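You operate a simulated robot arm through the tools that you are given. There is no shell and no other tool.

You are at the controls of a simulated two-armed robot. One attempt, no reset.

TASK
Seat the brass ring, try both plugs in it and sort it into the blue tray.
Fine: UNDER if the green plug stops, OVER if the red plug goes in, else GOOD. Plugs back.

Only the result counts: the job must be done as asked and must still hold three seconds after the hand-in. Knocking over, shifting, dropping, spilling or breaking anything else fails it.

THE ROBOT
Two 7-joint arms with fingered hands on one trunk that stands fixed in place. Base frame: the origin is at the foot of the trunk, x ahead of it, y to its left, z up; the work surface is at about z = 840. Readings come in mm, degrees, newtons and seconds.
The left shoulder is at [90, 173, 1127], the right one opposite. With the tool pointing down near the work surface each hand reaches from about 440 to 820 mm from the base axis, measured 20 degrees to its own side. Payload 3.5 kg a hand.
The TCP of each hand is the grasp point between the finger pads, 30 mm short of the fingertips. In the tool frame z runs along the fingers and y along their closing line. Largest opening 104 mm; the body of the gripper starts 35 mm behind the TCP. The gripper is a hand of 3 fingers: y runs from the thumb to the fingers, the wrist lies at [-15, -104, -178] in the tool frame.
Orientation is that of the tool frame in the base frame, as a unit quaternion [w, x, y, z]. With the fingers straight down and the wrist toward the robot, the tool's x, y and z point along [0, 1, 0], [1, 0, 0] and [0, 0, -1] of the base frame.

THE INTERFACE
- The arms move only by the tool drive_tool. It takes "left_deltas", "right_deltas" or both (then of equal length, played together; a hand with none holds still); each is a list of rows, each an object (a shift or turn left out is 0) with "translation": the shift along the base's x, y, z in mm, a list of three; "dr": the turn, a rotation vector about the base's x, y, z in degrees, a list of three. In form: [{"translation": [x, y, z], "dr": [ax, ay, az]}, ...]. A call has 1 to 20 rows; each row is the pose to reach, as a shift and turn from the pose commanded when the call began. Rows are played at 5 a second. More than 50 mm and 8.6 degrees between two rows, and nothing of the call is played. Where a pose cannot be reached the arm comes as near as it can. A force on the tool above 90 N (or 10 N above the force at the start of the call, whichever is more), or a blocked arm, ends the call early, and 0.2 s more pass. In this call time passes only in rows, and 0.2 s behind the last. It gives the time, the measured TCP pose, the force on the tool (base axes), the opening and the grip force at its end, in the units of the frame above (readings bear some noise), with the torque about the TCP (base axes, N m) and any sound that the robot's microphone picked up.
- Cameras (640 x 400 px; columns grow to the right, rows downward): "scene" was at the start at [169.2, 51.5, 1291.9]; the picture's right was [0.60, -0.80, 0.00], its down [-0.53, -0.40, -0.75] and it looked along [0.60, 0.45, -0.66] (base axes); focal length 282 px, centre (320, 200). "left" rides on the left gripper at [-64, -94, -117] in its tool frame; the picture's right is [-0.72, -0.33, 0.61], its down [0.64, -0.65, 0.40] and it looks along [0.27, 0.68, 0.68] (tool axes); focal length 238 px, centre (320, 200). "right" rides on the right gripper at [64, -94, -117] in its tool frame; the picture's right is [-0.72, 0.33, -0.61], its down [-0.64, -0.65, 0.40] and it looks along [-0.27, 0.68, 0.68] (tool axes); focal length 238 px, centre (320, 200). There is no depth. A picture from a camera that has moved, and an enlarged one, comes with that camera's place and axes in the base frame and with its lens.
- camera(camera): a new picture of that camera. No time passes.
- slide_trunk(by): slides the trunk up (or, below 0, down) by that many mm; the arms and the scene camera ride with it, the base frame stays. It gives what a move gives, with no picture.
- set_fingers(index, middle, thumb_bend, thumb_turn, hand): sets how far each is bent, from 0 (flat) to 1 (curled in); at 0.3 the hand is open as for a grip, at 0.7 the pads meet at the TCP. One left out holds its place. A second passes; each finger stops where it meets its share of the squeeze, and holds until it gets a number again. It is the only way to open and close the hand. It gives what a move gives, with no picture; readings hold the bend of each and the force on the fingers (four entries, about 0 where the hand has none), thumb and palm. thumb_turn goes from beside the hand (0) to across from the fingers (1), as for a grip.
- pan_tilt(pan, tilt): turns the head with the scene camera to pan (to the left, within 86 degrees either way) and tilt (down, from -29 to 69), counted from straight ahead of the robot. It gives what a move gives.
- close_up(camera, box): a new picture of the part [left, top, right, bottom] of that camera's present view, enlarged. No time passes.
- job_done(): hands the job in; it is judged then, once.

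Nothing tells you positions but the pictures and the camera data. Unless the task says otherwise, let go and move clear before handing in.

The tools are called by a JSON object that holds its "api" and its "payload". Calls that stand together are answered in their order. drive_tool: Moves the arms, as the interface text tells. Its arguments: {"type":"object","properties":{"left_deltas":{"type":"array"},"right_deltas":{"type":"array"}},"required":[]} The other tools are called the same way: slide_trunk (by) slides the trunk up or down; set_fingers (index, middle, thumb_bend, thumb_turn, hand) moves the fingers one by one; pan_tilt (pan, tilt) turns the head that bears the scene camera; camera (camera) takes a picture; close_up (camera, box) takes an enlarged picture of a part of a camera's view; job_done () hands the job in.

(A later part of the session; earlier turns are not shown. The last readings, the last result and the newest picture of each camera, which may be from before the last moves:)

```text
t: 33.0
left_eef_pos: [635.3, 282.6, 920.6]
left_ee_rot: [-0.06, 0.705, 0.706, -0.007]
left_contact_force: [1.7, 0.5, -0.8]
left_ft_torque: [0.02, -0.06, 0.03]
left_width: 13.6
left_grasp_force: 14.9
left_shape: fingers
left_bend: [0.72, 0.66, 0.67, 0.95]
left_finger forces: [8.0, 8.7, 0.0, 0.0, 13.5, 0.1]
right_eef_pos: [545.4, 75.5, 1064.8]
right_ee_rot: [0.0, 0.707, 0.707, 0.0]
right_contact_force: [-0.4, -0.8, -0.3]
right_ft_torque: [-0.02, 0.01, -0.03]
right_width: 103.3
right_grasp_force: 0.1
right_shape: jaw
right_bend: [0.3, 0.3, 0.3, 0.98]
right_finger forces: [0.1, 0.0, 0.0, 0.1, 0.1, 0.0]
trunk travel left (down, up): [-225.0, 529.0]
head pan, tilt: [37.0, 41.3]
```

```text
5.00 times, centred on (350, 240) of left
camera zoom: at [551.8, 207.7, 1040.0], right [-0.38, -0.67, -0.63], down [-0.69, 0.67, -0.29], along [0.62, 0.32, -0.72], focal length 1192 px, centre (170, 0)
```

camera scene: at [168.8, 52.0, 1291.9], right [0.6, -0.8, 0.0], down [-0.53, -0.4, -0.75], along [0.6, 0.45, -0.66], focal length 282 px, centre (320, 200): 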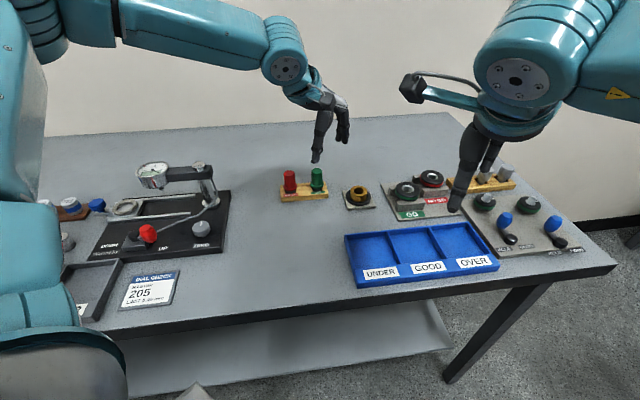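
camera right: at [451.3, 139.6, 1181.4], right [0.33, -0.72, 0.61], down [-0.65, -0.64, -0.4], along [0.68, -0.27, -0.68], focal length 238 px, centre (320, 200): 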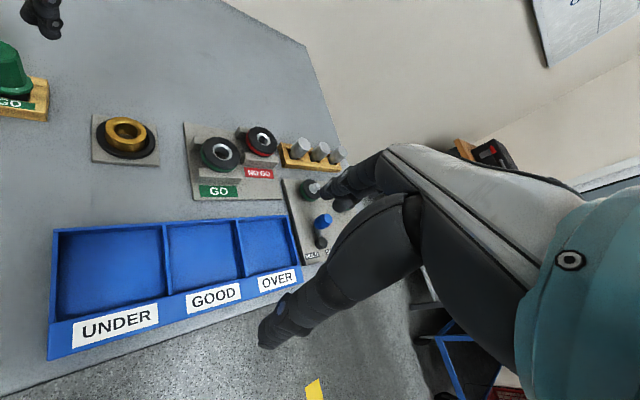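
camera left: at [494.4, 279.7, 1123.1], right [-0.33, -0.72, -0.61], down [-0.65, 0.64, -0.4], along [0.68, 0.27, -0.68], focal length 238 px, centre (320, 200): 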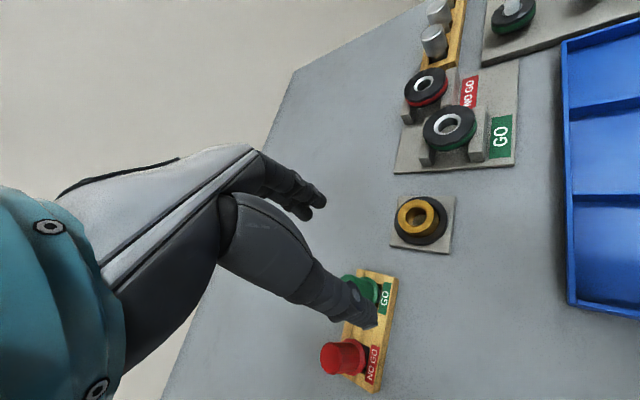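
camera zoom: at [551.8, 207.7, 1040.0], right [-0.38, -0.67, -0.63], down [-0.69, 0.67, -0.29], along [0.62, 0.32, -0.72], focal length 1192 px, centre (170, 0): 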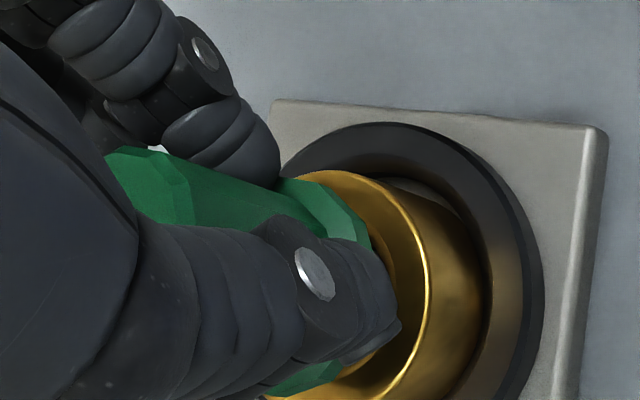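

The green plug is well inside with visible clearance all round. I'll continue down toward the flange.

{"api": "drive_tool", "payload": {"left_deltas": [{"translation": [0.3, 0, -1.5]}, {"translation": [0.3, 0, -3]}, {"translation": [0.3, 0, -4.5]}, {"translation": [0.3, 0, -6]}]}}

{"api": "close_up", "payload": {"camera": "scene", "box": [345, 175, 380, 202]}}

{"api": "close_up", "payload": {"camera": "right", "box": [95, 95, 155, 155]}}

```text
t: 34.0
left_eef_pos: [634.4, 281.4, 914.0]
left_ee_rot: [-0.061, 0.705, 0.707, -0.006]
left_contact_force: [1.0, 0.9, -1.2]
left_ft_torque: [0.04, -0.1, -0.02]
left_width: 13.7
left_grasp_force: 15.4
left_shape: fingers
left_bend: [0.72, 0.66, 0.67, 0.95]
left_finger forces: [8.3, 8.8, 0.0, 0.0, 13.3, 0.1]
right_eef_pos: [545.4, 74.2, 1066.1]
right_ee_rot: [0.001, 0.707, 0.707, 0.0]
right_contact_force: [-0.2, 0.5, -0.3]
right_ft_torque: [0.0, -0.01, -0.02]
right_width: 103.5
right_grasp_force: 0.1
right_shape: jaw
right_bend: [0.3, 0.3, 0.3, 0.98]
right_finger forces: [0.0, 0.1, 0.0, 0.0, 0.0, 0.0]
trunk travel left (down, up): [-225.0, 529.0]
head pan, tilt: [37.0, 41.3]
```

```text
14.81 times, centred on (362, 188) of scene
camera zoom: at [169.4, 51.6, 1291.8], right [0.6, -0.8, 0.0], down [-0.53, -0.4, -0.75], along [0.6, 0.45, -0.66], focal length 4183 px, centre (-310, 370)
```

zoom: 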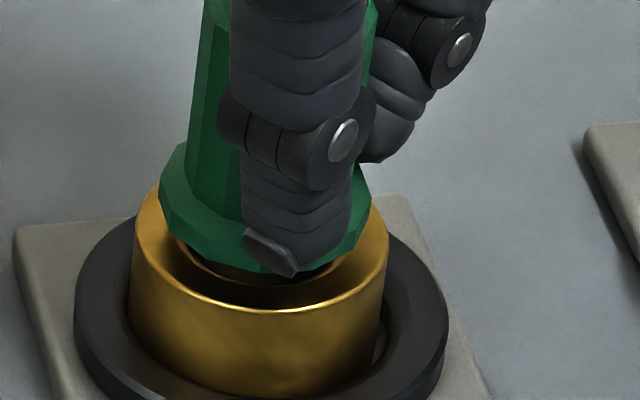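

```text
6.67 times, centred on (125, 125) of right
camera zoom: at [451.5, 139.7, 1181.3], right [0.33, -0.72, 0.61], down [-0.65, -0.64, -0.4], along [0.68, -0.27, -0.68], focal length 1589 px, centre (1620, 700)
```

zoom: 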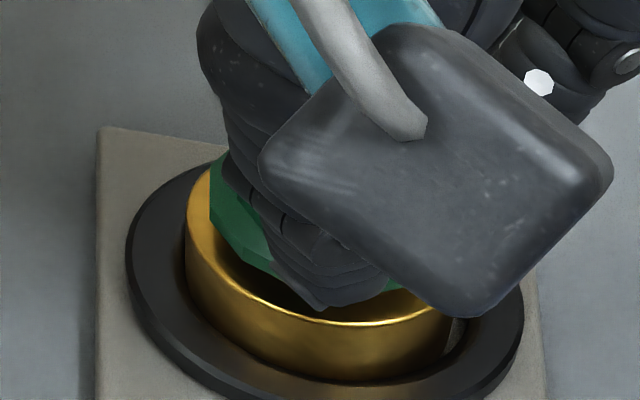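

{"api": "drive_tool", "payload": {"left_deltas": [{"translation": [0, 0, -1]}, {"translation": [0, 0, -2]}, {"translation": [0, 0, -3]}]}}

{"api": "close_up", "payload": {"camera": "scene", "box": [345, 175, 380, 202]}}

```text
t: 34.8
left_eef_pos: [635.0, 282.3, 912.6]
left_ee_rot: [-0.061, 0.705, 0.706, -0.007]
left_contact_force: [1.0, 0.1, -0.9]
left_ft_torque: [0.01, -0.01, 0.0]
left_width: 13.5
left_grasp_force: 14.8
left_shape: fingers
left_bend: [0.72, 0.66, 0.67, 0.95]
left_finger forces: [7.9, 8.2, 0.0, 0.1, 13.4, 0.0]
right_eef_pos: [544.7, 75.3, 1065.8]
right_ee_rot: [0.0, 0.707, 0.707, -0.001]
right_contact_force: [0.7, -0.1, 0.3]
right_ft_torque: [0.02, -0.01, 0.0]
right_width: 103.6
right_grasp_force: 0.1
right_shape: jaw
right_bend: [0.3, 0.3, 0.3, 0.98]
right_finger forces: [0.0, 0.0, 0.0, 0.0, 0.1, 0.0]
trunk travel left (down, up): [-225.0, 529.0]
head pan, tilt: [37.0, 41.3]
```

```text
14.81 times, centred on (362, 188) of scene
camera zoom: at [169.3, 51.5, 1291.8], right [0.6, -0.8, 0.0], down [-0.53, -0.4, -0.75], along [0.6, 0.45, -0.66], focal length 4183 px, centre (-310, 370)
```

zoom: 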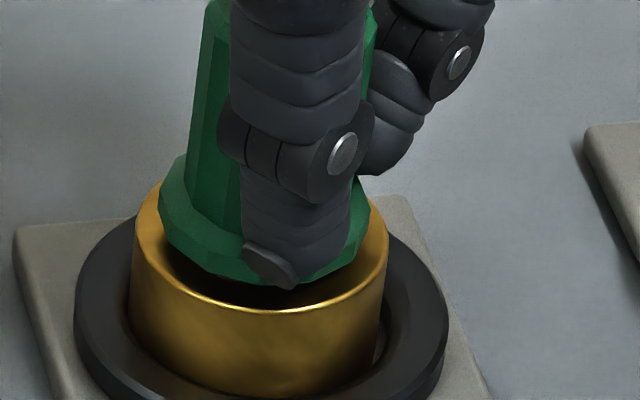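

{"api": "drive_tool", "payload": {"left_deltas": [{"translation": [0, 0, -0.7]}, {"translation": [0, 0, -1.4]}, {"translation": [0, 0, -2.1]}]}}

{"api": "close_up", "payload": {"camera": "scene", "box": [345, 175, 380, 202]}}

{"api": "close_up", "payload": {"camera": "left", "box": [310, 200, 390, 280]}}

```text
t: 35.6
left_eef_pos: [633.6, 282.4, 909.3]
left_ee_rot: [-0.06, 0.705, 0.706, -0.006]
left_contact_force: [1.1, 0.4, -1.1]
left_ft_torque: [0.02, -0.1, -0.01]
left_width: 14.0
left_grasp_force: 15.5
left_shape: fingers
left_bend: [0.72, 0.66, 0.67, 0.95]
left_finger forces: [8.3, 8.8, 0.0, 0.0, 13.3, 0.0]
right_eef_pos: [545.4, 74.8, 1066.0]
right_ee_rot: [0.0, 0.707, 0.707, 0.0]
right_contact_force: [0.7, -0.8, -0.2]
right_ft_torque: [-0.01, 0.03, 0.02]
right_width: 103.5
right_grasp_force: 0.2
right_shape: jaw
right_bend: [0.3, 0.3, 0.3, 0.98]
right_finger forces: [0.0, 0.0, 0.0, 0.0, 0.0, 0.1]
trunk travel left (down, up): [-225.0, 529.0]
head pan, tilt: [37.0, 41.3]
```

```text
14.81 times, centred on (362, 188) of scene
camera zoom: at [169.4, 51.6, 1291.8], right [0.6, -0.8, 0.0], down [-0.53, -0.4, -0.75], along [0.6, 0.45, -0.66], focal length 4183 px, centre (-310, 370)
```

zoom: 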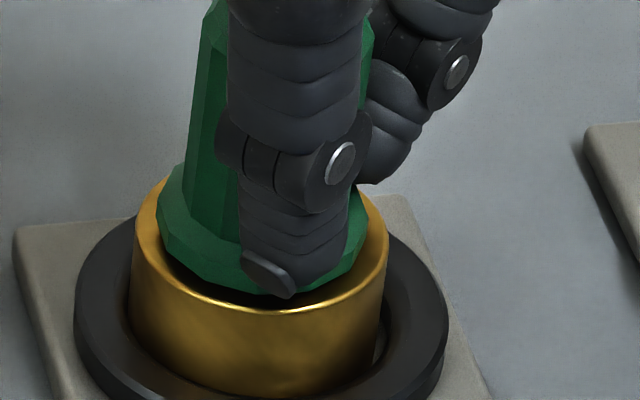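

```text
5.00 times, centred on (350, 240) of left
camera zoom: at [551.4, 208.5, 1029.5], right [-0.38, -0.67, -0.63], down [-0.69, 0.67, -0.29], along [0.62, 0.32, -0.72], focal length 1192 px, centre (170, 0)
```

zoom: 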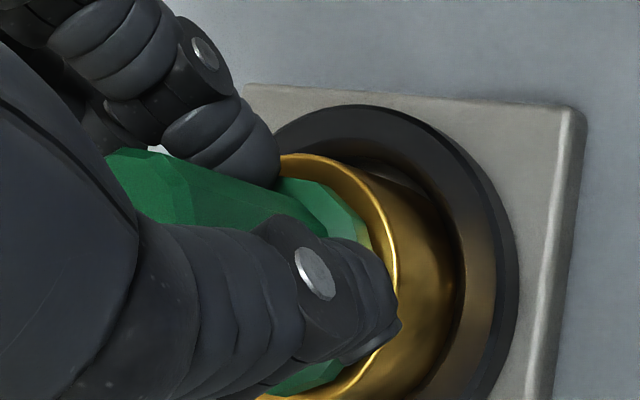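

{"api": "drive_tool", "payload": {"left_deltas": [{"translation": [0, 0, -0.5]}, {"translation": [0, 0, -1.0]}, {"translation": [0, 0, -1.5]}]}}

{"api": "close_up", "payload": {"camera": "scene", "box": [345, 175, 380, 202]}}

```text
t: 36.4
left_eef_pos: [635.4, 282.2, 909.9]
left_ee_rot: [-0.06, 0.706, 0.706, -0.007]
left_contact_force: [-0.4, 2.2, 1.0]
left_ft_torque: [0.07, -0.06, 0.0]
left_width: 13.7
left_grasp_force: 15.3
left_shape: fingers
left_bend: [0.72, 0.66, 0.67, 0.95]
left_finger forces: [8.1, 8.7, 0.1, 0.0, 13.5, 0.1]
right_eef_pos: [544.0, 74.4, 1065.2]
right_ee_rot: [0.0, 0.707, 0.707, 0.0]
right_contact_force: [0.9, -0.2, -0.3]
right_ft_torque: [-0.01, 0.02, 0.03]
right_width: 103.7
right_grasp_force: 0.1
right_shape: jaw
right_bend: [0.3, 0.3, 0.3, 0.98]
right_finger forces: [0.0, 0.0, 0.1, 0.0, 0.0, 0.0]
trunk travel left (down, up): [-225.0, 529.0]
head pan, tilt: [37.0, 41.3]
```

```text
14.81 times, centred on (362, 188) of scene
camera zoom: at [169.1, 51.6, 1291.9], right [0.6, -0.8, 0.0], down [-0.53, -0.4, -0.75], along [0.6, 0.45, -0.66], focal length 4183 px, centre (-310, 370)
```

zoom: 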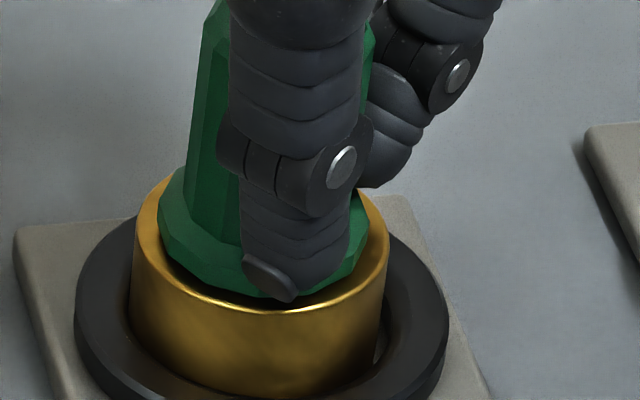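

The flange has met the ring's top face, so the green plug goes fully in and the ring is not UNDER. I'll withdraw it straight up and check that the ring stays seated.

{"api": "drive_tool", "payload": {"left_deltas": [{"translation": [0, 0, 5]}, {"translation": [0, 0, 12]}, {"translation": [0, 0, 20]}, {"translation": [0, 0, 30]}, {"translation": [0, 0, 45]}]}}

{"api": "close_up", "payload": {"camera": "scene", "box": [340, 165, 388, 205]}}

{"api": "close_up", "payload": {"camera": "right", "box": [80, 80, 170, 170]}}

```text
t: 37.6
left_eef_pos: [635.4, 281.2, 952.9]
left_ee_rot: [-0.061, 0.705, 0.707, -0.006]
left_contact_force: [-0.1, -0.4, -1.9]
left_ft_torque: [0.01, -0.03, -0.01]
left_width: 13.4
left_grasp_force: 14.6
left_shape: fingers
left_bend: [0.72, 0.66, 0.67, 0.95]
left_finger forces: [7.8, 8.1, 0.0, 0.0, 13.4, 0.0]
right_eef_pos: [545.9, 75.2, 1065.9]
right_ee_rot: [0.0, 0.707, 0.707, 0.0]
right_contact_force: [0.6, -0.1, 0.0]
right_ft_torque: [0.0, 0.0, -0.02]
right_width: 103.4
right_grasp_force: 0.0
right_shape: jaw
right_bend: [0.3, 0.3, 0.3, 0.98]
right_finger forces: [0.0, 0.0, 0.0, 0.1, 0.0, 0.1]
trunk travel left (down, up): [-225.0, 529.0]
head pan, tilt: [37.0, 41.3]
```

```text
10.00 times, centred on (364, 185) of scene
camera zoom: at [169.1, 51.5, 1291.9], right [0.6, -0.8, 0.0], down [-0.53, -0.4, -0.75], along [0.6, 0.45, -0.66], focal length 2824 px, centre (-120, 350)
```

zoom: 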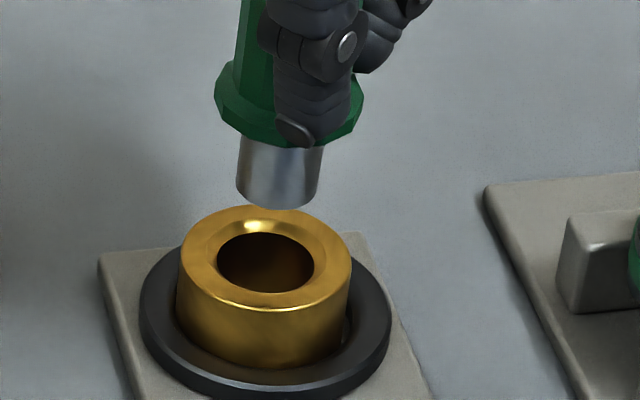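

```text
4.44 times, centred on (125, 125) of right
camera zoom: at [451.2, 139.6, 1181.4], right [0.33, -0.72, 0.61], down [-0.65, -0.64, -0.4], along [0.68, -0.27, -0.68], focal length 1059 px, centre (1187, 533)
```

zoom: 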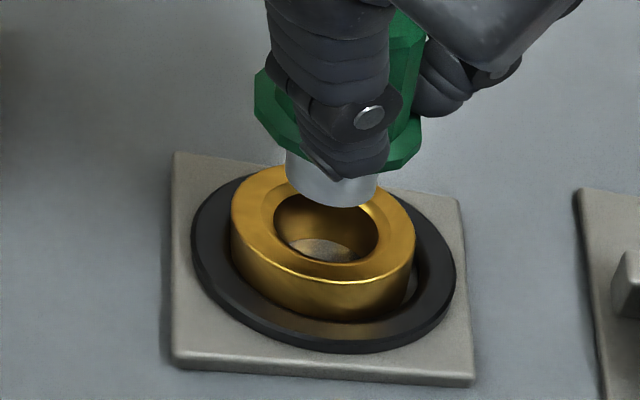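

The ring stays seated and the plug is clear. I'll carry the green plug back over its rack hole.

{"api": "drive_tool", "payload": {"left_deltas": [{"translation": [-8.7, 24.1, 5]}, {"translation": [-17.3, 48.2, 5]}, {"translation": [-26, 72.3, 5]}, {"translation": [-34.7, 96.4, 5]}]}}

{"api": "close_up", "payload": {"camera": "scene", "box": [300, 155, 345, 200]}}

{"api": "close_up", "payload": {"camera": "right", "box": [0, 0, 90, 120]}}

{"api": "close_up", "payload": {"camera": "left", "box": [300, 190, 420, 310]}}

```text
t: 38.6
left_eef_pos: [601.0, 377.9, 957.2]
left_ee_rot: [-0.06, 0.705, 0.706, -0.006]
left_contact_force: [-0.4, 0.4, -1.0]
left_ft_torque: [-0.04, 0.02, 0.03]
left_width: 13.4
left_grasp_force: 14.8
left_shape: fingers
left_bend: [0.72, 0.66, 0.67, 0.95]
left_finger forces: [7.7, 8.1, 0.1, 0.0, 13.2, 0.0]
right_eef_pos: [544.3, 75.2, 1063.8]
right_ee_rot: [0.001, 0.707, 0.707, 0.0]
right_contact_force: [-0.7, -0.1, -0.8]
right_ft_torque: [-0.02, -0.02, 0.03]
right_width: 103.6
right_grasp_force: 0.1
right_shape: jaw
right_bend: [0.3, 0.3, 0.3, 0.98]
right_finger forces: [0.0, 0.0, 0.0, 0.0, 0.1, 0.0]
trunk travel left (down, up): [-225.0, 529.0]
head pan, tilt: [37.0, 41.3]
```

```text
8.89 times, centred on (322, 178) of scene
camera zoom: at [169.2, 51.8, 1291.8], right [0.6, -0.8, 0.0], down [-0.53, -0.4, -0.75], along [0.6, 0.45, -0.66], focal length 2510 px, centre (298, 400)
```

zoom: 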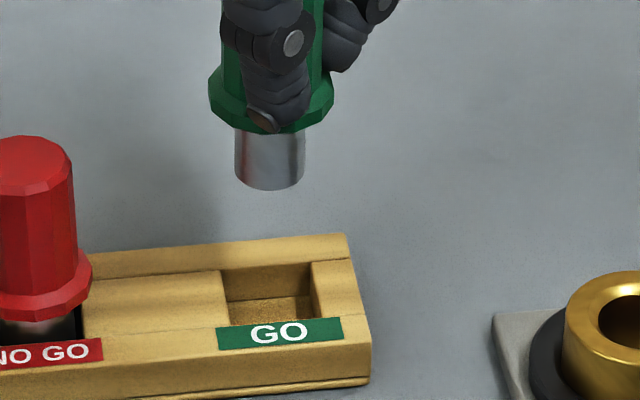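

```text
3.33 times, centred on (45, 60) of right
camera zoom: at [451.3, 139.9, 1181.3], right [0.33, -0.72, 0.61], down [-0.65, -0.64, -0.4], along [0.68, -0.27, -0.68], focal length 794 px, centre (1237, 667)
```

zoom: 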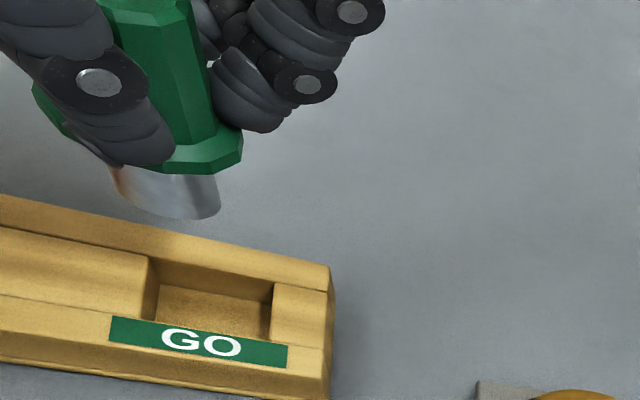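

```text
3.33 times, centred on (360, 250) of left
camera zoom: at [517.4, 304.2, 1077.1], right [-0.38, -0.67, -0.63], down [-0.69, 0.67, -0.29], along [0.62, 0.32, -0.72], focal length 794 px, centre (187, 33)
```

zoom: 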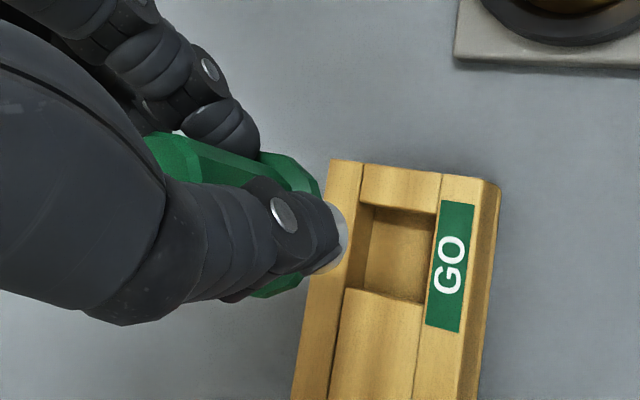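

The tip is over the pocket centre to within about 1 mm. I'll lower to just above the rack and re-check.

{"api": "drive_tool", "payload": {"left_deltas": [{"translation": [-0.5, 0, -12]}, {"translation": [-0.5, 0, -24]}, {"translation": [-0.5, 0, -36]}]}}

{"api": "close_up", "payload": {"camera": "scene", "box": [305, 165, 341, 201]}}

{"api": "close_up", "payload": {"camera": "right", "box": [0, 20, 80, 120]}}

{"api": "close_up", "payload": {"camera": "left", "box": [300, 190, 420, 310]}}

```text
t: 39.4
left_eef_pos: [599.3, 380.5, 921.4]
left_ee_rot: [-0.06, 0.704, 0.707, -0.006]
left_contact_force: [-0.1, 0.4, -1.1]
left_ft_torque: [-0.01, -0.05, 0.01]
left_width: 13.8
left_grasp_force: 14.4
left_shape: fingers
left_bend: [0.72, 0.66, 0.67, 0.95]
left_finger forces: [7.8, 8.1, 0.0, 0.0, 13.3, 0.0]
right_eef_pos: [545.4, 74.5, 1065.8]
right_ee_rot: [0.0, 0.707, 0.707, 0.0]
right_contact_force: [-0.6, 0.8, 0.0]
right_ft_torque: [0.01, 0.02, 0.01]
right_width: 103.9
right_grasp_force: 0.0
right_shape: jaw
right_bend: [0.3, 0.3, 0.3, 0.98]
right_finger forces: [0.0, 0.0, 0.0, 0.0, 0.0, 0.0]
trunk travel left (down, up): [-225.0, 529.0]
head pan, tilt: [37.0, 41.3]
```

```text
11.11 times, centred on (323, 183) of scene
camera zoom: at [169.4, 51.7, 1291.8], right [0.6, -0.8, 0.0], down [-0.53, -0.4, -0.75], along [0.6, 0.45, -0.66], focal length 3138 px, centre (287, 389)
```

zoom: 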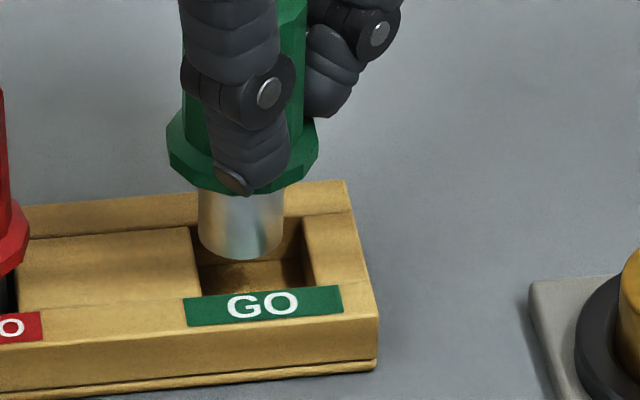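

```text
4.00 times, centred on (40, 70) of right
camera zoom: at [451.5, 139.7, 1181.2], right [0.33, -0.72, 0.61], down [-0.65, -0.64, -0.4], along [0.68, -0.27, -0.68], focal length 953 px, centre (1440, 720)
```

zoom: 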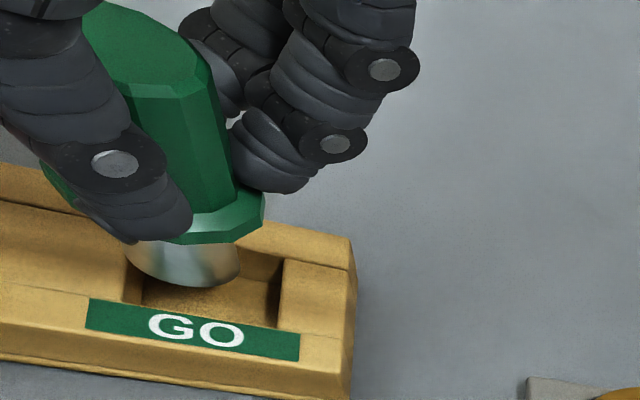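

```text
3.33 times, centred on (360, 250) of left
camera zoom: at [516.1, 305.9, 1041.3], right [-0.38, -0.67, -0.63], down [-0.69, 0.67, -0.29], along [0.62, 0.32, -0.72], focal length 794 px, centre (187, 33)
```

zoom: 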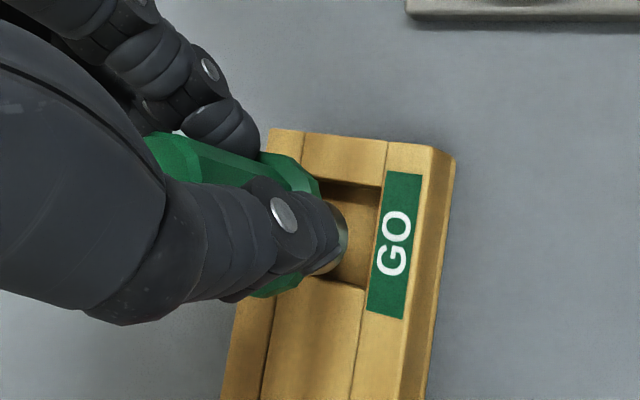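

The tip is about 2 mm toward the left wall of the pocket, so I'll shift (+1.3, -1.8) and look again.

{"api": "drive_tool", "payload": {"left_deltas": [{"translation": [1.3, -1.8, 0]}, {"translation": [1.3, -1.8, -3]}]}}

{"api": "close_up", "payload": {"camera": "scene", "box": [308, 170, 340, 198]}}

{"api": "close_up", "payload": {"camera": "right", "box": [20, 65, 80, 120]}}

{"api": "close_up", "payload": {"camera": "left", "box": [330, 210, 410, 290]}}

```text
t: 40.0
left_eef_pos: [601.6, 377.2, 919.1]
left_ee_rot: [-0.059, 0.705, 0.707, -0.007]
left_contact_force: [0.0, 0.0, -1.1]
left_ft_torque: [0.0, -0.04, 0.03]
left_width: 13.2
left_grasp_force: 14.4
left_shape: fingers
left_bend: [0.72, 0.66, 0.67, 0.95]
left_finger forces: [7.7, 8.1, 0.0, 0.0, 13.4, 0.1]
right_eef_pos: [545.0, 75.7, 1065.9]
right_ee_rot: [0.0, 0.707, 0.707, 0.0]
right_contact_force: [0.8, -0.2, -0.2]
right_ft_torque: [0.01, -0.01, 0.0]
right_width: 103.5
right_grasp_force: 0.0
right_shape: jaw
right_bend: [0.3, 0.3, 0.3, 0.98]
right_finger forces: [0.1, 0.1, 0.0, 0.0, 0.1, 0.0]
trunk travel left (down, up): [-225.0, 529.0]
head pan, tilt: [37.0, 41.3]
```

```text
14.29 times, centred on (324, 184) of scene
camera zoom: at [169.3, 51.6, 1291.8], right [0.6, -0.8, 0.0], down [-0.53, -0.4, -0.75], along [0.6, 0.45, -0.66], focal length 4034 px, centre (263, 429)
```

zoom: 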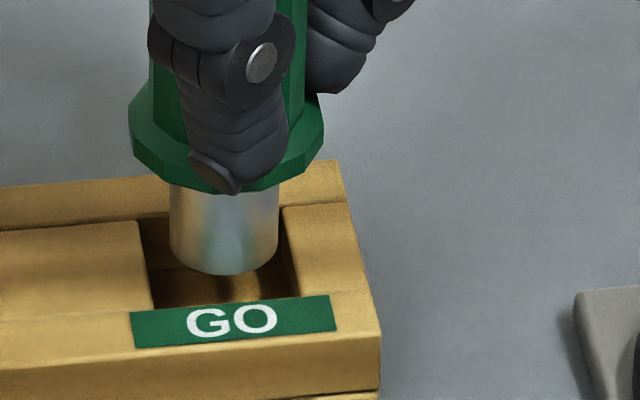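

```text
7.27 times, centred on (50, 92) of right
camera zoom: at [451.4, 139.7, 1181.3], right [0.33, -0.72, 0.61], down [-0.65, -0.64, -0.4], along [0.68, -0.27, -0.68], focal length 1734 px, centre (2284, 982)
```

zoom: 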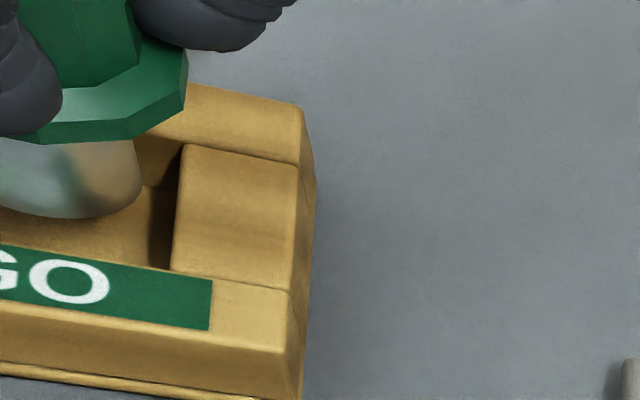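

```text
5.00 times, centred on (370, 250) of left
camera zoom: at [517.9, 303.3, 1038.6], right [-0.38, -0.67, -0.63], down [-0.69, 0.67, -0.29], along [0.62, 0.32, -0.72], focal length 1192 px, centre (70, -50)
```

zoom: 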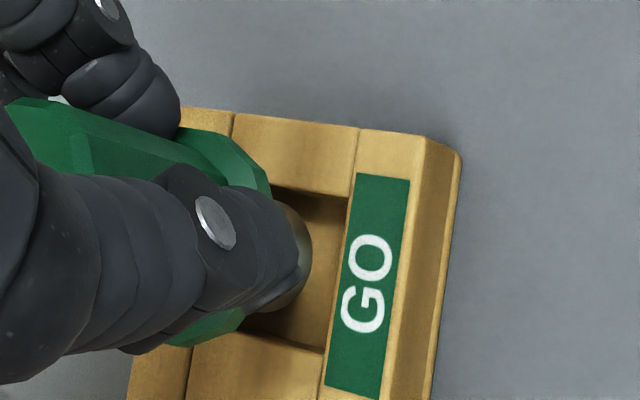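

{"api": "drive_tool", "payload": {"left_deltas": [{"translation": [-0.8, 0.5, -1]}, {"translation": [-0.8, 0.5, -3]}, {"translation": [-0.8, 0.5, -5]}]}}

{"api": "close_up", "payload": {"camera": "scene", "box": [308, 170, 340, 198]}}

{"api": "close_up", "payload": {"camera": "left", "box": [330, 210, 410, 290]}}

```text
t: 40.8
left_eef_pos: [600.0, 378.8, 915.6]
left_ee_rot: [-0.061, 0.705, 0.706, -0.006]
left_contact_force: [-0.6, -0.1, -1.7]
left_ft_torque: [-0.04, -0.02, -0.01]
left_width: 13.5
left_grasp_force: 14.9
left_shape: fingers
left_bend: [0.72, 0.66, 0.67, 0.95]
left_finger forces: [7.6, 8.2, 0.1, 0.0, 13.3, 0.0]
right_eef_pos: [544.0, 74.9, 1064.9]
right_ee_rot: [0.0, 0.707, 0.707, 0.0]
right_contact_force: [0.2, -0.4, -0.6]
right_ft_torque: [0.0, 0.02, -0.02]
right_width: 103.6
right_grasp_force: 0.0
right_shape: jaw
right_bend: [0.3, 0.3, 0.3, 0.98]
right_finger forces: [0.0, 0.0, 0.0, 0.0, 0.0, 0.0]
trunk travel left (down, up): [-225.0, 529.0]
head pan, tilt: [37.0, 41.3]
```

```text
14.29 times, centred on (324, 184) of scene
camera zoom: at [169.3, 51.6, 1291.8], right [0.6, -0.8, 0.0], down [-0.53, -0.4, -0.75], along [0.6, 0.45, -0.66], focal length 4034 px, centre (263, 429)
```

zoom: 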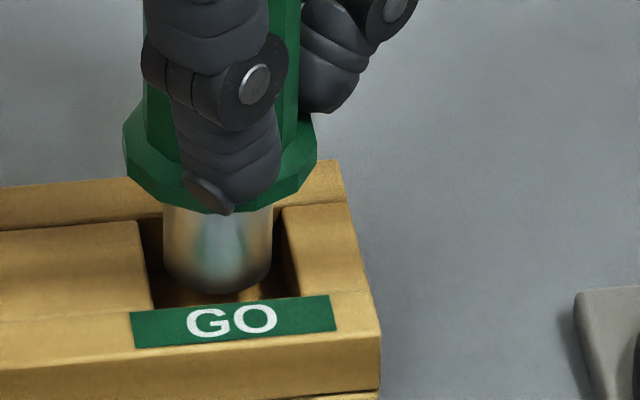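

```text
5.00 times, centred on (370, 250) of left
camera zoom: at [517.1, 304.1, 1034.6], right [-0.38, -0.67, -0.63], down [-0.69, 0.67, -0.29], along [0.62, 0.32, -0.72], focal length 1192 px, centre (70, -50)
```

zoom: 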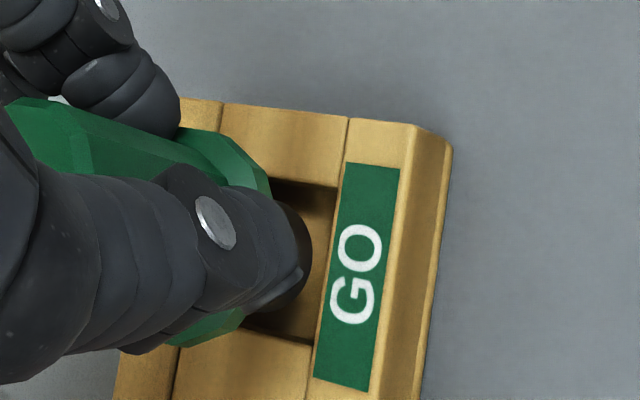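

It is centred in the pocket, so I'll lower further with force monitoring.

{"api": "drive_tool", "payload": {"left_deltas": [{"translation": [0, 0, -2]}, {"translation": [0, 0, -4]}, {"translation": [0, 0, -6]}, {"translation": [0, 0, -8]}, {"translation": [0, 0, -9]}]}}

{"api": "close_up", "payload": {"camera": "scene", "box": [308, 170, 340, 198]}}

```text
t: 42.0
left_eef_pos: [599.2, 378.1, 905.1]
left_ee_rot: [-0.059, 0.705, 0.706, -0.005]
left_contact_force: [0.8, 0.5, -1.5]
left_ft_torque: [-0.01, -0.04, 0.03]
left_width: 13.3
left_grasp_force: 14.7
left_shape: fingers
left_bend: [0.72, 0.66, 0.67, 0.95]
left_finger forces: [7.8, 8.1, 0.0, 0.0, 13.3, 0.0]
right_eef_pos: [544.8, 76.2, 1065.6]
right_ee_rot: [0.0, 0.707, 0.707, 0.0]
right_contact_force: [-0.3, 0.2, -0.7]
right_ft_torque: [0.02, 0.0, 0.0]
right_width: 103.6
right_grasp_force: 0.0
right_shape: jaw
right_bend: [0.3, 0.3, 0.3, 0.98]
right_finger forces: [0.0, 0.0, 0.0, 0.1, 0.0, 0.0]
trunk travel left (down, up): [-225.0, 529.0]
head pan, tilt: [37.0, 41.3]
```

```text
14.29 times, centred on (324, 184) of scene
camera zoom: at [169.3, 51.6, 1291.8], right [0.6, -0.8, 0.0], down [-0.53, -0.4, -0.75], along [0.6, 0.45, -0.66], focal length 4034 px, centre (263, 429)
```

zoom: 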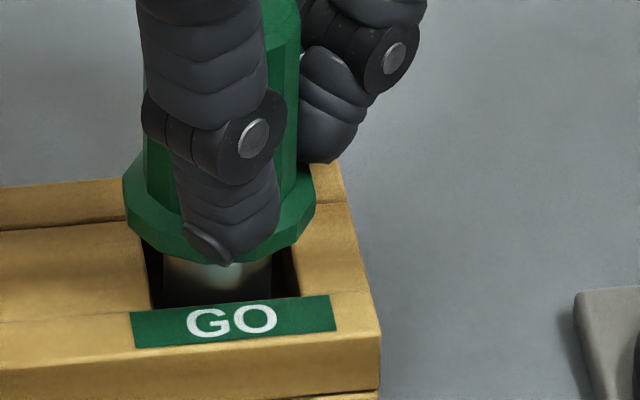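

{"api": "drive_tool", "payload": {"left_deltas": [{"translation": [0, 0, -0.7]}, {"translation": [0, 0, -1.4]}]}}

{"api": "drive_tool", "payload": {"left_deltas": [{"translation": [0, 0, -0.6]}, {"translation": [0, 0, -1.2]}]}}

{"api": "close_up", "payload": {"camera": "scene", "box": [308, 170, 340, 198]}}

```text
t: 42.6
left_eef_pos: [599.2, 378.7, 904.1]
left_ee_rot: [-0.06, 0.705, 0.707, -0.006]
left_contact_force: [-0.2, -0.1, -1.2]
left_ft_torque: [0.01, -0.02, -0.01]
left_width: 13.3
left_grasp_force: 14.9
left_shape: fingers
left_bend: [0.72, 0.66, 0.67, 0.95]
left_finger forces: [7.8, 8.2, 0.0, 0.0, 13.3, 0.0]
right_eef_pos: [545.2, 75.5, 1065.1]
right_ee_rot: [0.0, 0.707, 0.707, 0.0]
right_contact_force: [-0.6, 0.0, -0.2]
right_ft_torque: [0.01, 0.0, -0.02]
right_width: 103.8
right_grasp_force: 0.2
right_shape: jaw
right_bend: [0.3, 0.3, 0.3, 0.98]
right_finger forces: [0.0, 0.0, 0.0, 0.1, 0.0, 0.1]
trunk travel left (down, up): [-225.0, 529.0]
head pan, tilt: [37.0, 41.3]
```

```text
t: 43.2
left_eef_pos: [601.0, 377.7, 903.2]
left_ee_rot: [-0.06, 0.705, 0.706, -0.007]
left_contact_force: [-0.6, -0.6, -1.5]
left_ft_torque: [-0.01, -0.01, -0.01]
left_width: 13.4
left_grasp_force: 14.6
left_shape: fingers
left_bend: [0.72, 0.66, 0.67, 0.95]
left_finger forces: [7.7, 8.1, 0.1, 0.0, 13.3, 0.0]
right_eef_pos: [544.3, 74.5, 1064.6]
right_ee_rot: [0.0, 0.707, 0.707, 0.001]
right_contact_force: [-0.1, -0.9, 0.0]
right_ft_torque: [-0.01, 0.0, 0.01]
right_width: 103.7
right_grasp_force: 0.0
right_shape: jaw
right_bend: [0.3, 0.3, 0.3, 0.98]
right_finger forces: [0.1, 0.1, 0.1, 0.0, 0.0, 0.1]
trunk travel left (down, up): [-225.0, 529.0]
head pan, tilt: [37.0, 41.3]
```

```text
14.29 times, centred on (324, 184) of scene
camera zoom: at [169.3, 51.6, 1291.8], right [0.6, -0.8, 0.0], down [-0.53, -0.4, -0.75], along [0.6, 0.45, -0.66], focal length 4034 px, centre (263, 429)
```

zoom: 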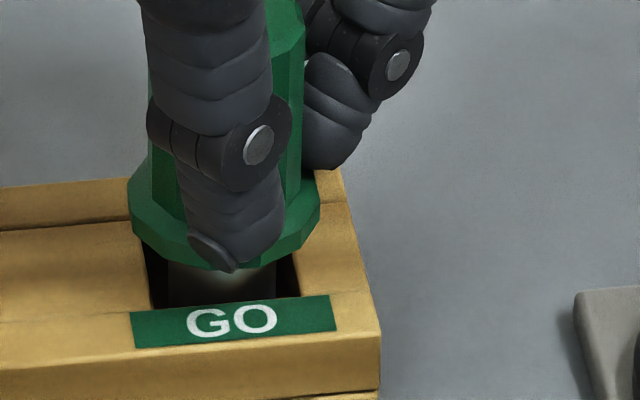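

{"api": "drive_tool", "payload": {"left_deltas": [{"translation": [0, 0, -0.5]}, {"translation": [0, 0, -1.0]}]}}

{"api": "close_up", "payload": {"camera": "scene", "box": [308, 170, 340, 198]}}

```text
t: 43.8
left_eef_pos: [600.0, 377.2, 902.3]
left_ee_rot: [-0.06, 0.705, 0.706, -0.006]
left_contact_force: [-0.6, 0.3, 2.4]
left_ft_torque: [0.01, 0.0, 0.01]
left_width: 13.4
left_grasp_force: 16.0
left_shape: fingers
left_bend: [0.72, 0.66, 0.67, 0.95]
left_finger forces: [8.1, 8.9, 0.0, 0.1, 14.1, 0.0]
right_eef_pos: [544.6, 75.5, 1065.7]
right_ee_rot: [0.0, 0.707, 0.707, 0.001]
right_contact_force: [0.0, -0.9, 0.3]
right_ft_torque: [-0.01, 0.03, -0.01]
right_width: 103.8
right_grasp_force: 0.1
right_shape: jaw
right_bend: [0.3, 0.3, 0.3, 0.98]
right_finger forces: [0.1, 0.0, 0.0, 0.0, 0.0, 0.0]
trunk travel left (down, up): [-225.0, 529.0]
head pan, tilt: [37.0, 41.3]
```

```text
14.29 times, centred on (324, 184) of scene
camera zoom: at [168.9, 51.4, 1292.0], right [0.6, -0.8, 0.0], down [-0.53, -0.4, -0.75], along [0.6, 0.45, -0.66], focal length 4034 px, centre (263, 429)
```

zoom: 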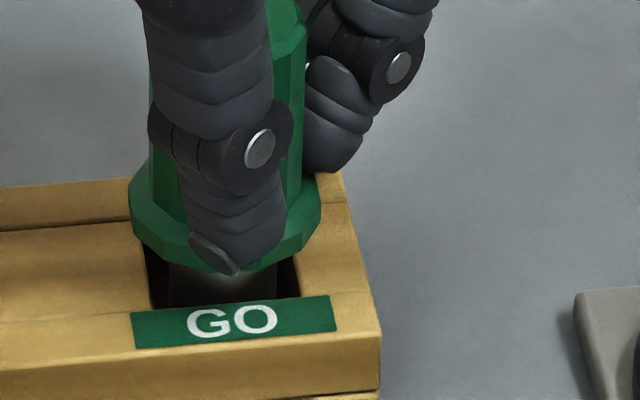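

The plug has bottomed in its pocket. I'll release it in stages.

{"api": "set_fingers", "payload": {"hand": "left", "index": 0.58, "middle": 0.58, "thumb_bend": 0.58}}

{"api": "set_fingers", "payload": {"hand": "left", "index": 0.46, "middle": 0.46, "thumb_bend": 0.46}}

{"api": "close_up", "payload": {"camera": "scene", "box": [290, 155, 345, 205]}}

{"api": "close_up", "payload": {"camera": "right", "box": [0, 0, 90, 130]}}

```text
t: 44.8
left_eef_pos: [601.2, 376.3, 901.0]
left_ee_rot: [-0.06, 0.705, 0.707, -0.007]
left_contact_force: [-0.4, -0.3, 0.0]
left_ft_torque: [0.0, -0.01, 0.0]
left_width: 33.4
left_grasp_force: 0.0
left_shape: fingers
left_bend: [0.57, 0.57, 0.57, 0.97]
left_finger forces: [0.0, 0.1, 0.0, 0.1, 0.0, 0.0]
right_eef_pos: [545.2, 75.2, 1063.9]
right_ee_rot: [0.0, 0.707, 0.707, 0.0]
right_contact_force: [-0.4, -0.1, 0.0]
right_ft_torque: [0.0, -0.02, -0.01]
right_width: 103.5
right_grasp_force: 0.1
right_shape: jaw
right_bend: [0.3, 0.3, 0.3, 0.98]
right_finger forces: [0.0, 0.0, 0.1, 0.0, 0.0, 0.0]
trunk travel left (down, up): [-225.0, 529.0]
head pan, tilt: [37.0, 41.3]
```

```text
t: 45.8
left_eef_pos: [600.2, 377.7, 901.6]
left_ee_rot: [-0.06, 0.705, 0.706, -0.006]
left_contact_force: [0.9, -0.2, 0.3]
left_ft_torque: [0.01, 0.02, 0.0]
left_width: 61.7
left_grasp_force: 0.0
left_shape: fingers
left_bend: [0.46, 0.46, 0.46, 0.97]
left_finger forces: [0.0, 0.0, 0.0, 0.0, 0.1, 0.1]
right_eef_pos: [544.1, 74.6, 1065.9]
right_ee_rot: [0.0, 0.707, 0.707, 0.0]
right_contact_force: [-0.1, 0.0, -0.7]
right_ft_torque: [0.02, -0.02, -0.01]
right_width: 103.5
right_grasp_force: 0.1
right_shape: jaw
right_bend: [0.3, 0.3, 0.3, 0.98]
right_finger forces: [0.0, 0.0, 0.0, 0.0, 0.0, 0.0]
trunk travel left (down, up): [-225.0, 529.0]
head pan, tilt: [37.0, 41.3]
```

```text
8.00 times, centred on (318, 180) of scene
camera zoom: at [169.2, 51.5, 1291.9], right [0.6, -0.8, 0.0], down [-0.53, -0.4, -0.75], along [0.6, 0.45, -0.66], focal length 2259 px, centre (340, 360)
```

zoom: 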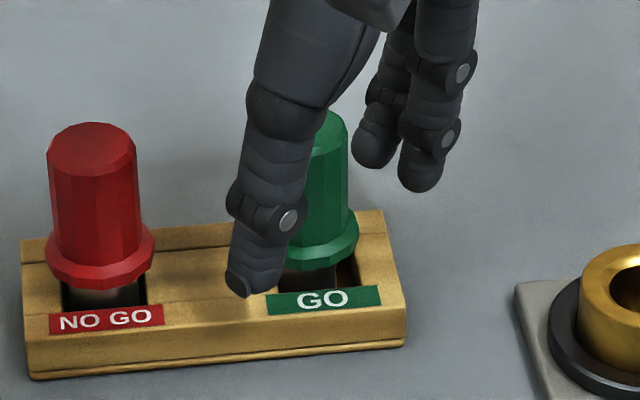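

```text
3.08 times, centred on (45, 65) of right
camera zoom: at [451.3, 139.6, 1181.4], right [0.33, -0.72, 0.61], down [-0.65, -0.64, -0.4], along [0.68, -0.27, -0.68], focal length 733 px, centre (1166, 615)
```

zoom: 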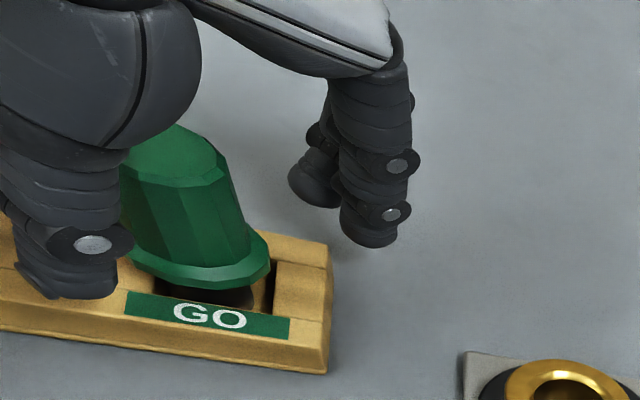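

The green plug stands in its pocket. I'll rise clear and bring the hand back to vertical.

{"api": "drive_tool", "payload": {"left_deltas": [{"translation": [0, 0, 15]}, {"translation": [0, 0, 35]}, {"translation": [0, 0, 60], "dr": [-1.5, -1.8, 0]}, {"translation": [0, 0, 70], "dr": [-3.0, -3.6, -0.06]}, {"translation": [0, 0, 70], "dr": [-4.4, -5.4, -0.12]}]}}

{"api": "close_up", "payload": {"camera": "scene", "box": [270, 130, 350, 210]}}

{"api": "close_up", "payload": {"camera": "left", "box": [280, 180, 480, 380]}}

```text
t: 47.0
left_eef_pos: [600.6, 377.7, 972.3]
left_ee_rot: [0.0, 0.708, 0.707, 0.0]
left_contact_force: [-0.2, 0.6, 0.3]
left_ft_torque: [0.03, 0.01, 0.02]
left_width: 62.1
left_grasp_force: 0.1
left_shape: fingers
left_bend: [0.46, 0.46, 0.46, 0.97]
left_finger forces: [0.1, 0.1, 0.1, 0.0, 0.0, 0.0]
right_eef_pos: [545.7, 74.9, 1064.7]
right_ee_rot: [-0.001, 0.707, 0.707, 0.0]
right_contact_force: [-0.2, -0.8, -1.5]
right_ft_torque: [0.0, 0.01, 0.01]
right_width: 103.5
right_grasp_force: 0.1
right_shape: jaw
right_bend: [0.3, 0.3, 0.3, 0.98]
right_finger forces: [0.0, 0.0, 0.0, 0.0, 0.1, 0.0]
trunk travel left (down, up): [-225.0, 529.0]
head pan, tilt: [37.0, 41.3]
```

```text
5.00 times, centred on (310, 170) of scene
camera zoom: at [169.1, 51.5, 1291.9], right [0.6, -0.8, 0.0], down [-0.53, -0.4, -0.75], along [0.6, 0.45, -0.66], focal length 1412 px, centre (370, 350)
```

zoom: 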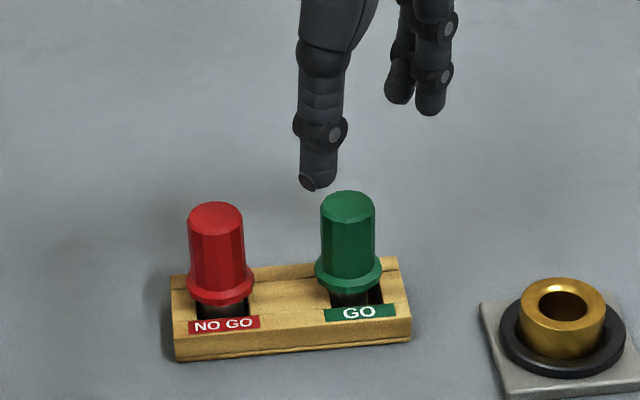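

```text
2.00 times, centred on (380, 280) of left
camera zoom: at [505.3, 313.0, 1088.8], right [-0.33, -0.72, -0.61], down [-0.65, 0.64, -0.4], along [0.68, 0.27, -0.68], focal length 477 px, centre (200, 40)
```

zoom: 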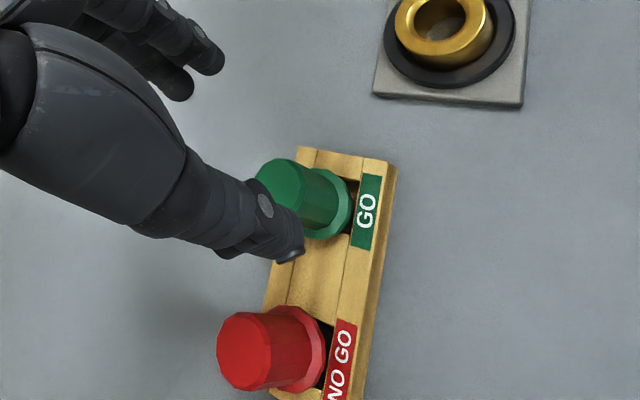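

The green plug is back upright in its place. Next is the red plug: I'll move over it, offset (-47, +46) from the green pick position, and check.

{"api": "drive_tool", "payload": {"left_deltas": [{"translation": [-18, 16, 0]}, {"translation": [-36, 32, 0]}, {"translation": [-53, 47.8, 0]}, {"translation": [-53, 47.8, -20]}]}}

{"api": "close_up", "payload": {"camera": "scene", "box": [260, 130, 340, 210]}}

{"api": "close_up", "payload": {"camera": "left", "box": [240, 160, 420, 320]}}

```text
t: 48.0
left_eef_pos: [546.1, 425.7, 950.7]
left_ee_rot: [0.0, 0.708, 0.706, 0.0]
left_contact_force: [-0.3, 0.1, -0.1]
left_ft_torque: [-0.01, -0.01, -0.04]
left_width: 62.2
left_grasp_force: 0.1
left_shape: fingers
left_bend: [0.46, 0.46, 0.46, 0.97]
left_finger forces: [0.0, 0.0, 0.1, 0.0, 0.1, 0.0]
right_eef_pos: [546.5, 74.0, 1065.4]
right_ee_rot: [0.0, 0.707, 0.707, 0.0]
right_contact_force: [0.5, -0.7, -0.5]
right_ft_torque: [0.03, 0.01, 0.03]
right_width: 103.3
right_grasp_force: 0.1
right_shape: jaw
right_bend: [0.3, 0.3, 0.3, 0.98]
right_finger forces: [0.0, 0.0, 0.0, 0.0, 0.0, 0.1]
trunk travel left (down, up): [-225.0, 529.0]
head pan, tilt: [37.0, 41.3]
```

```text
5.00 times, centred on (300, 170) of scene
camera zoom: at [169.5, 51.6, 1291.7], right [0.6, -0.8, 0.0], down [-0.53, -0.4, -0.75], along [0.6, 0.45, -0.66], focal length 1412 px, centre (420, 350)
```

zoom: 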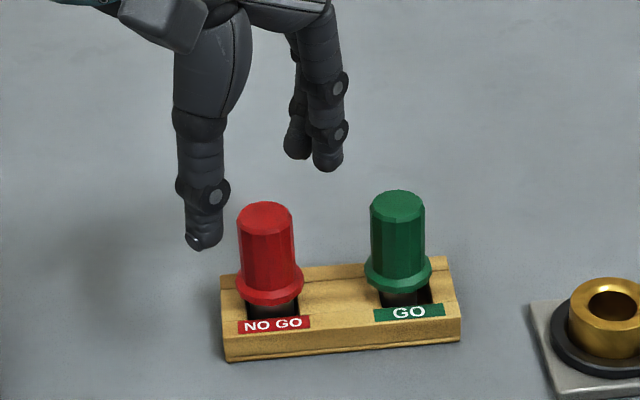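

```text
2.50 times, centred on (330, 240) of left
camera zoom: at [451.1, 360.8, 1067.5], right [-0.33, -0.72, -0.61], down [-0.65, 0.64, -0.4], along [0.68, 0.27, -0.68], focal length 596 px, centre (295, 100)
```

zoom: 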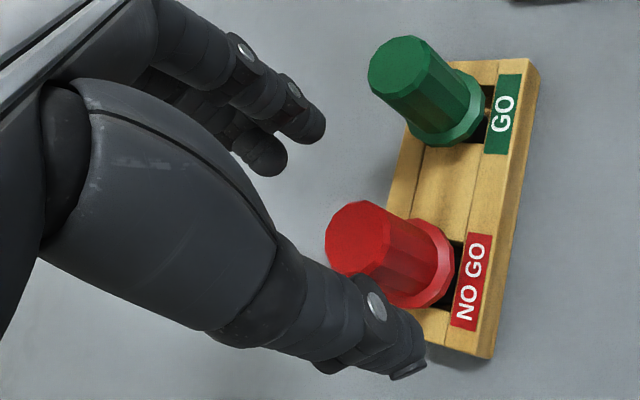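

Both views say the hand should move about (+4.3, -1.6). I'll correct and descend around the red handle.

{"api": "drive_tool", "payload": {"left_deltas": [{"translation": [4.3, -1.6, 0]}, {"translation": [4.3, -1.6, -16]}, {"translation": [4.3, -1.6, -32]}, {"translation": [4.3, -1.6, -48]}]}}

{"api": "close_up", "payload": {"camera": "scene", "box": [265, 145, 325, 205]}}

{"api": "close_up", "payload": {"camera": "left", "box": [250, 160, 390, 290]}}

```text
t: 49.0
left_eef_pos: [550.7, 423.3, 904.5]
left_ee_rot: [0.0, 0.708, 0.707, 0.0]
left_contact_force: [0.8, 0.0, -0.2]
left_ft_torque: [-0.02, 0.01, 0.03]
left_width: 62.0
left_grasp_force: 0.0
left_shape: fingers
left_bend: [0.46, 0.46, 0.46, 0.97]
left_finger forces: [0.0, 0.1, 0.0, 0.0, 0.0, 0.0]
right_eef_pos: [545.3, 73.7, 1065.5]
right_ee_rot: [-0.001, 0.707, 0.707, 0.0]
right_contact_force: [-0.7, 0.2, -0.4]
right_ft_torque: [0.0, -0.01, -0.02]
right_width: 103.5
right_grasp_force: 0.1
right_shape: jaw
right_bend: [0.3, 0.3, 0.3, 0.98]
right_finger forces: [0.0, 0.0, 0.0, 0.1, 0.0, 0.0]
trunk travel left (down, up): [-225.0, 529.0]
head pan, tilt: [37.0, 41.3]
```

```text
6.67 times, centred on (295, 175) of scene
camera zoom: at [169.3, 51.5, 1291.8], right [0.6, -0.8, 0.0], down [-0.53, -0.4, -0.75], along [0.6, 0.45, -0.66], focal length 1882 px, centre (487, 367)
```

zoom: 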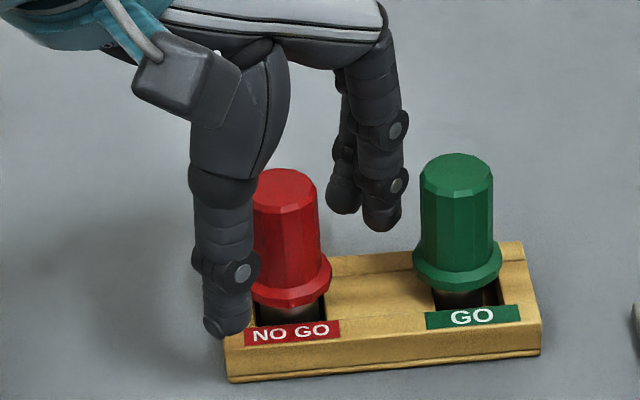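

```text
3.08 times, centred on (320, 225) of left
camera zoom: at [456.5, 359.1, 1020.3], right [-0.33, -0.72, -0.61], down [-0.65, 0.64, -0.4], along [0.68, 0.27, -0.68], focal length 733 px, centre (320, 123)
```

zoom: 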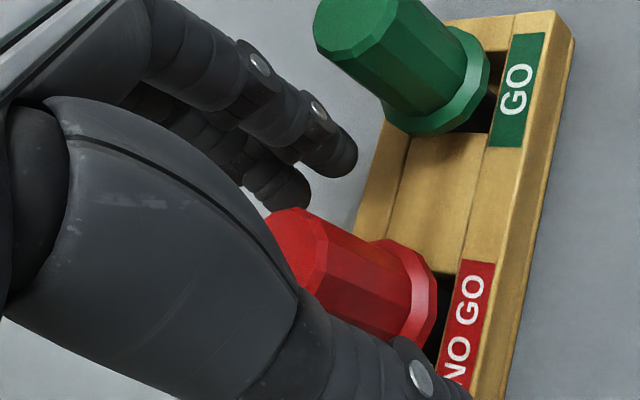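

{"api": "close_up", "payload": {"camera": "scene", "box": [274, 160, 314, 200]}}

{"api": "close_up", "payload": {"camera": "left", "box": [290, 180, 390, 300]}}

```text
10.00 times, centred on (294, 180) of scene
camera zoom: at [169.3, 51.5, 1291.8], right [0.6, -0.8, 0.0], down [-0.53, -0.4, -0.75], along [0.6, 0.45, -0.66], focal length 2824 px, centre (580, 400)
```

zoom: 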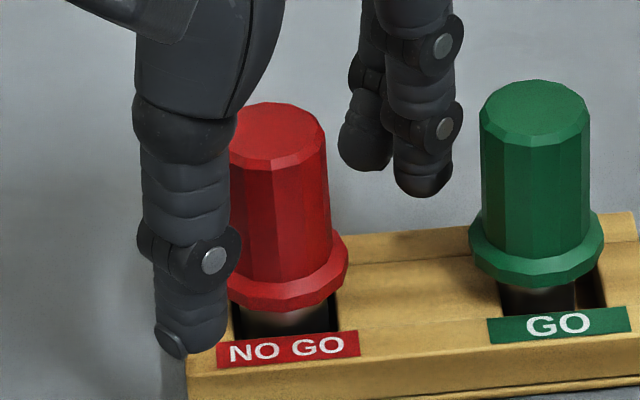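

```text
3.33 times, centred on (340, 240) of left
camera zoom: at [456.5, 359.1, 1020.3], right [-0.33, -0.72, -0.61], down [-0.65, 0.64, -0.4], along [0.68, 0.27, -0.68], focal length 794 px, centre (253, 67)
```

zoom: 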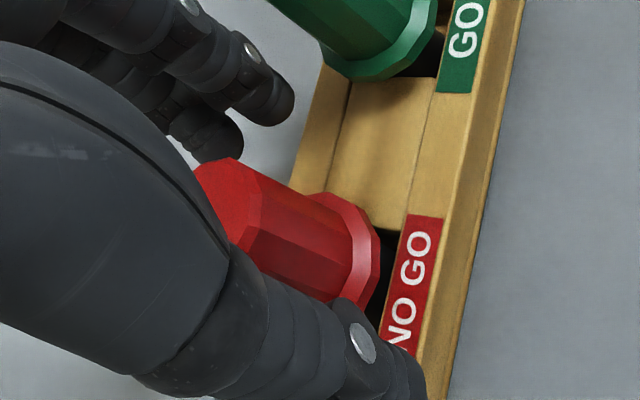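

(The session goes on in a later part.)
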